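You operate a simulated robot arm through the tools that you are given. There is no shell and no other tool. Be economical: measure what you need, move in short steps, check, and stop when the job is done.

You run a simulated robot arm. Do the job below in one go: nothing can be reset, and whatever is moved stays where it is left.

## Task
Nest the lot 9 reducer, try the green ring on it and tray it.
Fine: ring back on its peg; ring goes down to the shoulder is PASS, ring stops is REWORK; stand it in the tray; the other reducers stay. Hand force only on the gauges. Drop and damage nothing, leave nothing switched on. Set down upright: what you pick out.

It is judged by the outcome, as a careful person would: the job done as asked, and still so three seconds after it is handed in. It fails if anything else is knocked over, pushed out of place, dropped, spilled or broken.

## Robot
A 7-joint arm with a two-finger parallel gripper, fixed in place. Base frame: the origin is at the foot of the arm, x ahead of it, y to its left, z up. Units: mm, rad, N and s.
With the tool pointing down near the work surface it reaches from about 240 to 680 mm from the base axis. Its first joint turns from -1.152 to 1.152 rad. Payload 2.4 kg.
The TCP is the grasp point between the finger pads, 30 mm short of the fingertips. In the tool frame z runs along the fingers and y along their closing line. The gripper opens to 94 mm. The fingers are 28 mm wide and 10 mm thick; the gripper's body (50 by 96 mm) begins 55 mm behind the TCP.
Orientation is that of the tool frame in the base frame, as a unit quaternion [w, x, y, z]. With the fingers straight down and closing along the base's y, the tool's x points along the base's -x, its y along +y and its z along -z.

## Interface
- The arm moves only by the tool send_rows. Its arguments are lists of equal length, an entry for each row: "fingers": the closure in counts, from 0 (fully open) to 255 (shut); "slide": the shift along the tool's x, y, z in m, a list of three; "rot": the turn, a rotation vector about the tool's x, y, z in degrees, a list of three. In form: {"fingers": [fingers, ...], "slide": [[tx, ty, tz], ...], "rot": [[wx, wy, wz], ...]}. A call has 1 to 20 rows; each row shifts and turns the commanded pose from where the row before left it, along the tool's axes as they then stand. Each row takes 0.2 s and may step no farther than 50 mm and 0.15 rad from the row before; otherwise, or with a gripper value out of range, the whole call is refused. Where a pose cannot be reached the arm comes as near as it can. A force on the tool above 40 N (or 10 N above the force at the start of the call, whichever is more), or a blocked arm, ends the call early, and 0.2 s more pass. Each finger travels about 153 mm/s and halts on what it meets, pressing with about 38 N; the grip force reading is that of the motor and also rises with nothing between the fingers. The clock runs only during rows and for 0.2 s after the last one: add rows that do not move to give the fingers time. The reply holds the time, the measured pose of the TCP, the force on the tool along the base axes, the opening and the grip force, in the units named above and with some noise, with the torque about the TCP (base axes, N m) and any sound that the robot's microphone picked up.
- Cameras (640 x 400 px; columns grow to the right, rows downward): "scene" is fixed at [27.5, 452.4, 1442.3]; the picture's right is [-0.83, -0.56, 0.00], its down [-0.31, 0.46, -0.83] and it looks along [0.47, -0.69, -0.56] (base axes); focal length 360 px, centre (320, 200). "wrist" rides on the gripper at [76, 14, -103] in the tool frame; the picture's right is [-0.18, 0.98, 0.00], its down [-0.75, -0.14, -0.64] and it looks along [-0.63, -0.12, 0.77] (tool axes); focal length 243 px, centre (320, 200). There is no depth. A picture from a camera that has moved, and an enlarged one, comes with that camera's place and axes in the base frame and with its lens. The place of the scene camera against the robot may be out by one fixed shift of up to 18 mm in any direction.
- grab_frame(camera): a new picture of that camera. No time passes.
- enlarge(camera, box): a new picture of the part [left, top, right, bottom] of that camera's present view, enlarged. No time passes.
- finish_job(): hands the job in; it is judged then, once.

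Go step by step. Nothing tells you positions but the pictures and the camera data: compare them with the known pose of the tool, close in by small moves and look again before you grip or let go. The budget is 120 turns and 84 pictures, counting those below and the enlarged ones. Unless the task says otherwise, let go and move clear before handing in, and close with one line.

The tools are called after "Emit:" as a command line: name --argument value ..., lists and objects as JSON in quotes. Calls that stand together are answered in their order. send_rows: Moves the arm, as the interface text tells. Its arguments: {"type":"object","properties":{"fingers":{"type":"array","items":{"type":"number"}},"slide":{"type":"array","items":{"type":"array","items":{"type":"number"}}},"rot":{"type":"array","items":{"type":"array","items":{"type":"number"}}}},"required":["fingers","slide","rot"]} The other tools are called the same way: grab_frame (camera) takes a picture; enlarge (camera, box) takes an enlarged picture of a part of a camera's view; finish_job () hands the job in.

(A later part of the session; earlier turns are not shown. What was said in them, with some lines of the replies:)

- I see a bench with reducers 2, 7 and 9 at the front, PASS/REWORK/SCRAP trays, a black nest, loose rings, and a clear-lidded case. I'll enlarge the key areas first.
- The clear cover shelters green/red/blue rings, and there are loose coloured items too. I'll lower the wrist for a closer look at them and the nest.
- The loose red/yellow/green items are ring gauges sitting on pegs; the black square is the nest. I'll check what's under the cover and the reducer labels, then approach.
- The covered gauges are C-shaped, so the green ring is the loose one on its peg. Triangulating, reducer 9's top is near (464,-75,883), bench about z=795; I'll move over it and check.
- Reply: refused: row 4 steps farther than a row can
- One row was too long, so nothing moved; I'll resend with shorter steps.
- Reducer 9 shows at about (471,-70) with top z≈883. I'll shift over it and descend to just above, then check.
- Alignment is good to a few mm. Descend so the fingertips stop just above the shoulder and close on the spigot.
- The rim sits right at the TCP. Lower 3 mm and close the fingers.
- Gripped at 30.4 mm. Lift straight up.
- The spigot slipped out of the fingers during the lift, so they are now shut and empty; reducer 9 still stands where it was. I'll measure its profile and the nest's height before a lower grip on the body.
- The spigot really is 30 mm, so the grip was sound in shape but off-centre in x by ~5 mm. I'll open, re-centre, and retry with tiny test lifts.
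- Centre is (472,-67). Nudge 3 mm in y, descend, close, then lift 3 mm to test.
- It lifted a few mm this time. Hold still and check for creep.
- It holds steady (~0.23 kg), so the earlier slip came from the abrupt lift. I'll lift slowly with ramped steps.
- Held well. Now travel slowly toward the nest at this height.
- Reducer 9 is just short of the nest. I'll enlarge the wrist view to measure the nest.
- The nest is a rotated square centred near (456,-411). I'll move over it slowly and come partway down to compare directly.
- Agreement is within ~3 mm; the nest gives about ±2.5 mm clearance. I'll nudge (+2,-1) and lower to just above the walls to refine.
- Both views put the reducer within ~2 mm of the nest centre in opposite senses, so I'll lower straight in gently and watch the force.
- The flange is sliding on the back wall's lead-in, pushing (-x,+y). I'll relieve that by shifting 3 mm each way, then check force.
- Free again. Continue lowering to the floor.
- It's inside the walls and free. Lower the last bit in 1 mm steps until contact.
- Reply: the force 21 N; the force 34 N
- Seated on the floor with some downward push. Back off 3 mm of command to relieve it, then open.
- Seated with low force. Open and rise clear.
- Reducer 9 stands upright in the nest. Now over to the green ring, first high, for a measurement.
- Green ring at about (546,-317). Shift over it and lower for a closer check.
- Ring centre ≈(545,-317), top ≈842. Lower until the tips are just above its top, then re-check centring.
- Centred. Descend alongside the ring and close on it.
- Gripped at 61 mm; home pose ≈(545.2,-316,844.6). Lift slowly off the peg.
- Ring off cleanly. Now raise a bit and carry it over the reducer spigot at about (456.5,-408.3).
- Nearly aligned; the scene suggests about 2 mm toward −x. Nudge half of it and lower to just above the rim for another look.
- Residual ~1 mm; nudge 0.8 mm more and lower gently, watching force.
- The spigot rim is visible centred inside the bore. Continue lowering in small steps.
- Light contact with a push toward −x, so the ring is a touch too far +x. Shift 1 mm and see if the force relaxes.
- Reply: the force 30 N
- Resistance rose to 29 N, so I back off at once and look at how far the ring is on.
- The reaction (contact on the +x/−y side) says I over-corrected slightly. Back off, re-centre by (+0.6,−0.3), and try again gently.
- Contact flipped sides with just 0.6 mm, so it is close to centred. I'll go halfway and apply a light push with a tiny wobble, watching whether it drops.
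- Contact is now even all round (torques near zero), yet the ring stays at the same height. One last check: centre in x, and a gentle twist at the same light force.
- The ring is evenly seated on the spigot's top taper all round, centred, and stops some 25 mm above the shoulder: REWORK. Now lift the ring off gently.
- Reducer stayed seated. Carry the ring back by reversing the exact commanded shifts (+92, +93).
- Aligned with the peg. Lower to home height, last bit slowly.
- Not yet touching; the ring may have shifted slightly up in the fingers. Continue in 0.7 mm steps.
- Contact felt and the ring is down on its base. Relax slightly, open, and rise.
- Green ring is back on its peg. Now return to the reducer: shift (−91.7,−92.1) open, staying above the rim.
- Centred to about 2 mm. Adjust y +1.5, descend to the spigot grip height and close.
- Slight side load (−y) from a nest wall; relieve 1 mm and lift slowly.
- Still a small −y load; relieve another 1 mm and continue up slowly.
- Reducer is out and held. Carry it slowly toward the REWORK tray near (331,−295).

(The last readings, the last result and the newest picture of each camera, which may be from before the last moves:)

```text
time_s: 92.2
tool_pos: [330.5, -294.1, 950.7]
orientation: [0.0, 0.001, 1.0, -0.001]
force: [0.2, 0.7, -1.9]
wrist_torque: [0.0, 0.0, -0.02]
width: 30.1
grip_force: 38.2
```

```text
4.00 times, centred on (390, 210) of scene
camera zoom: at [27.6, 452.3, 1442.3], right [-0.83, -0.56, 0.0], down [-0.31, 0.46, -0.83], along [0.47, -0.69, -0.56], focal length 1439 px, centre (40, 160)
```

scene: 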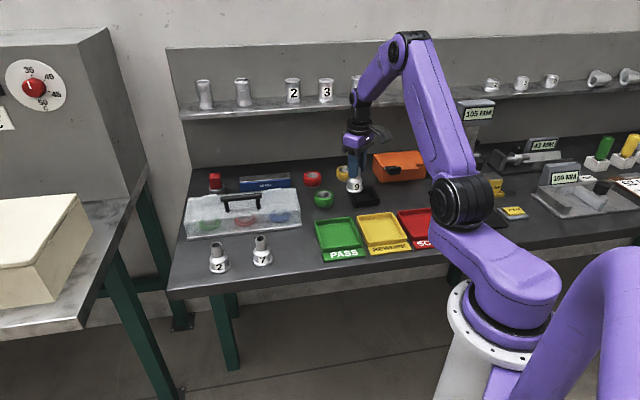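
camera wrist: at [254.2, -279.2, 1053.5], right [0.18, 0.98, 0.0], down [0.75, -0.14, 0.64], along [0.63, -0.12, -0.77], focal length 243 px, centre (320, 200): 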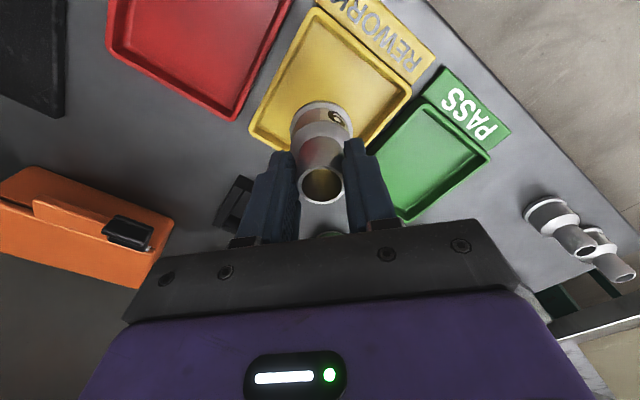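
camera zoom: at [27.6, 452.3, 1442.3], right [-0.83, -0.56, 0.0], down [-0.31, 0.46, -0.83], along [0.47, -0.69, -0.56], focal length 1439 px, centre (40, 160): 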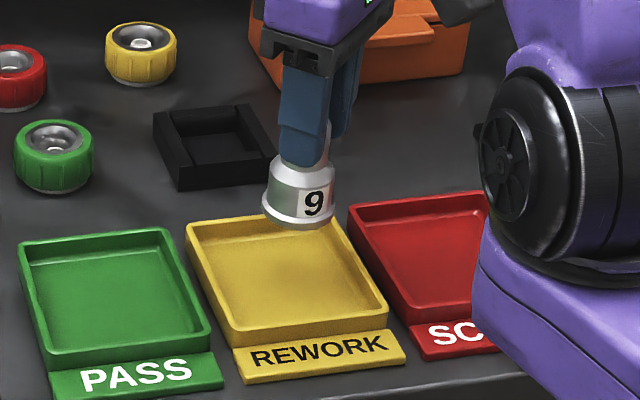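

Tray centre ≈(337,−289). Adjust (+6,+5) and lower slowly to ~6 mm above the floor.

Emit:
send_rows --fingers '[255, 255, 255, 255, 255, 255, 255, 255, 255, 255, 255, 255, 255, 255, 255, 255, 255, 255]' --slide '[[-0.002, 0.001, 0], [-0.003, 0.003, 0], [-0.001, 0.001, 0], [0, 0, 0.001], [0, 0, 0.002], [0, 0, 0.004], [0, 0, 0.005], [0, 0, 0.005], [0, 0, 0.005], [0, 0, 0.005], [0, 0, 0.005], [0, 0, 0.005], [0, 0, 0.005], [0, 0, 0.005], [0, 0, 0.004], [0, 0, 0.003], [0, 0, 0.002], [0, 0, 0]]' --rot '[[0, 0, 0], [0, 0, 0], [0, 0, 0], [0, 0, 0], [0, 0, 0], [0, 0, 0], [0, 0, 0], [0, 0, 0], [0, 0, 0], [0, 0, 0], [0, 0, 0], [0, 0, 0], [0, 0, 0], [0, 0, 0], [0, 0, 0], [0, 0, 0], [0, 0, 0], [0, 0, 0]]'

Emit:
enlarge --camera "scene" --box '[360, 180, 430, 250]'

```text
time_s: 96.0
tool_pos: [335.2, -289.4, 893.9]
orientation: [0.0, 0.0, 1.0, 0.0]
force: [0.2, 0.0, -3.4]
wrist_torque: [0.01, -0.02, 0.02]
width: 30.2
grip_force: 38.1
```

```text
5.71 times, centred on (395, 215) of scene
camera zoom: at [27.6, 452.3, 1442.3], right [-0.83, -0.56, 0.0], down [-0.31, 0.46, -0.83], along [0.47, -0.69, -0.56], focal length 2056 px, centre (-109, 114)
```

zoom: 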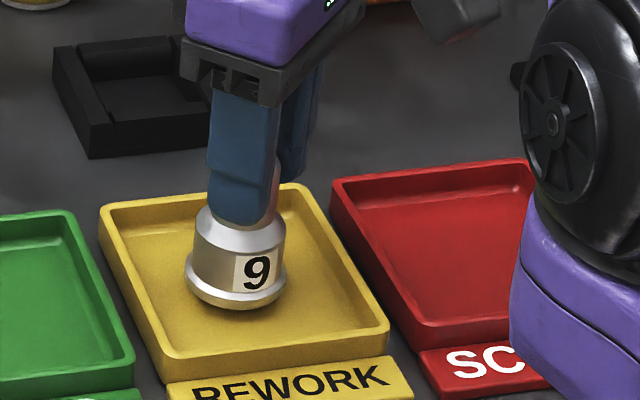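

Well centred in the REWORK tray. Lower the last millimetres until contact.

Emit:
send_rows --fingers '[255, 255, 255, 255, 255, 255]' --slide '[[0, 0, 0.001], [0, 0, 0.001], [0, 0, 0.001], [0, 0, 0.001], [0, 0, 0.001], [0, 0, 0]]' --rot '[[0, 0, 0], [0, 0, 0], [0, 0, 0], [0, 0, 0], [0, 0, 0], [0, 0, 0]]'

Emit:
send_rows --fingers '[255, 255]' --slide '[[0, 0, 0.001], [0, 0, 0]]' --rot '[[0, 0, 0], [0, 0, 0]]'

```text
time_s: 97.4
tool_pos: [335.5, -288.9, 890.2]
orientation: [-0.001, 0.0, 1.0, 0.0]
force: [-0.5, 0.0, -2.9]
wrist_torque: [-0.02, 0.03, 0.0]
width: 30.2
grip_force: 38.0
```

```text
time_s: 98.0
tool_pos: [334.8, -290.1, 890.0]
orientation: [0.0, 0.0, 1.0, 0.0]
force: [0.0, -0.4, -2.6]
wrist_torque: [-0.02, 0.02, 0.0]
width: 30.1
grip_force: 38.1
```

Emit:
send_rows --fingers '[255, 255, 255]' --slide '[[0, 0, 0.001], [0, 0, 0.001], [0, 0, 0]]' --rot '[[0, 0, 0], [0, 0, 0], [0, 0, 0]]'

Emit:
send_rows --fingers '[255, 255]' --slide '[[0, 0, 0.001], [0, 0, 0]]' --rot '[[0, 0, 0], [0, 0, 0]]'

```text
time_s: 98.8
tool_pos: [334.6, -290.3, 887.7]
orientation: [0.001, 0.0, 1.0, -0.001]
force: [-3.6, 1.0, 29.5]
wrist_torque: [0.16, 0.5, -0.01]
width: 30.0
grip_force: 37.7
```

```text
time_s: 99.4
tool_pos: [335.6, -289.3, 884.9]
orientation: [0.0, 0.0, 1.0, -0.001]
force: [-2.0, 3.4, 33.3]
wrist_torque: [0.19, -0.23, -0.01]
width: 30.3
grip_force: 37.9
```

The reducer is standing on the tray floor with extra push; relieve it by 2.5 mm, then open and rise.

Emit:
send_rows --fingers '[255, 255, 255]' --slide '[[0, 0, -0.0013], [0, 0, -0.0012], [0, 0, 0]]' --rot '[[0, 0, 0], [0, 0, 0], [0, 0, 0]]'

Emit:
enlarge --camera "scene" --box '[360, 180, 430, 250]'

```text
time_s: 100.2
tool_pos: [335.6, -289.6, 888.3]
orientation: [0.0, 0.0, 1.0, 0.001]
force: [-0.4, 0.0, -2.8]
wrist_torque: [-0.01, 0.01, -0.02]
width: 30.2
grip_force: 38.2
```

```text
5.71 times, centred on (395, 215) of scene
camera zoom: at [27.6, 452.3, 1442.3], right [-0.83, -0.56, 0.0], down [-0.31, 0.46, -0.83], along [0.47, -0.69, -0.56], focal length 2056 px, centre (-109, 114)
```

zoom: 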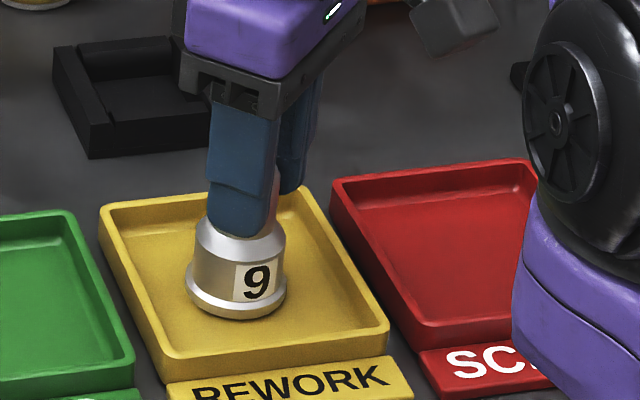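

It's just off the floor again (full weight carried); lower 1 mm to touch lightly.

Emit:
send_rows --fingers '[255, 255, 255]' --slide '[[0, 0, 0.0005], [0, 0, 0.0005], [0, 0, 0]]' --rot '[[0, 0, 0], [0, 0, 0], [0, 0, 0]]'

```text
time_s: 101.0
tool_pos: [336.6, -290.9, 888.2]
orientation: [0.0, 0.0, 1.0, -0.001]
force: [0.1, 1.1, -2.2]
wrist_torque: [0.0, 0.02, 0.0]
width: 29.8
grip_force: 37.7
```

Emit:
send_rows --fingers '[255, 255, 255]' --slide '[[0, 0, 0.0005], [0, 0, 0.0003], [0, 0, 0]]' --rot '[[0, 0, 0], [0, 0, 0], [0, 0, 0]]'

```text
time_s: 101.8
tool_pos: [336.8, -290.7, 887.2]
orientation: [0.0, 0.001, 1.0, 0.0]
force: [-2.2, -1.8, 5.1]
wrist_torque: [-0.09, 0.01, -0.04]
width: 30.1
grip_force: 38.4
```

Light contact. Open and rise clear.

Emit:
send_rows --fingers '[165, 140, 80, 0, 0, 0, 0, 0, 0]' --slide '[[0, 0, 0], [0, 0, 0], [0, 0, 0], [0, 0, 0], [0, 0, -0.005], [0, 0, -0.02], [0, 0, -0.04], [0, 0, -0.045], [0, 0, -0.04]]' --rot '[[0, 0, 0], [0, 0, 0], [0, 0, 0], [0, 0, 0], [0, 0, 0], [0, 0, 0], [0, 0, 0], [0, 0, 0], [0, 0, 0]]'

Emit:
grab_frame --camera "scene"

Emit:
enlarge --camera "scene" --box '[300, 150, 440, 260]'

```text
time_s: 103.8
tool_pos: [335.1, -288.1, 1037.9]
orientation: [0.0, 0.0, 1.0, -0.001]
force: [0.9, -0.7, 0.0]
wrist_torque: [-0.01, 0.0, 0.01]
width: 93.9
grip_force: 0.0
```

```text
10 pictures are left
```

scene: 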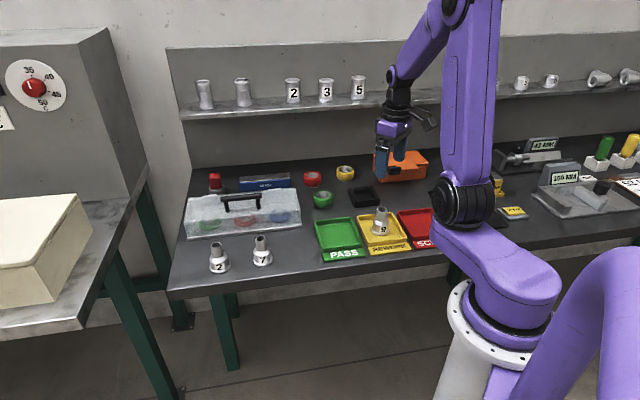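

```text
3.64 times, centred on (370, 205) of scene
camera zoom: at [27.5, 452.4, 1442.3], right [-0.83, -0.56, 0.0], down [-0.31, 0.46, -0.83], along [0.47, -0.69, -0.56], focal length 1308 px, centre (138, 182)
```

zoom: 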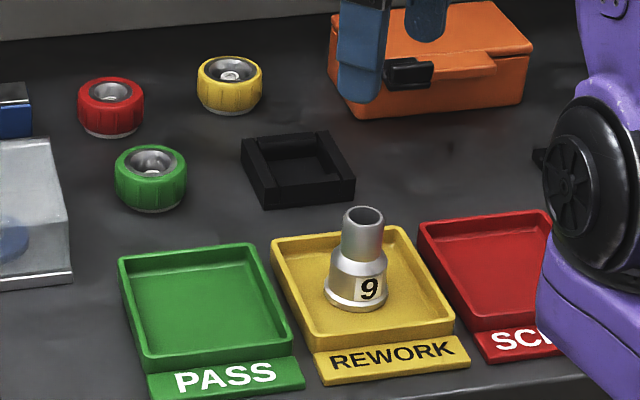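

Reducer 9 stands upright in the REWORK tray, the green ring is on its peg, and reducers 2 and 7 haven't moved. The gripper is open and clear, so I'm handing in.

Emit:
finish_job

```text
The job is handed in.
```

Lot 9 is REWORK: the green ring stopped about 25 mm above the shoulder. The reducer now stands upright in the REWORK tray and the ring is back on its peg. My first lift was too quick and the fingers slipped off the reducer, which stayed standing in place. The gauge push briefly reached about 29 N before I backed off.
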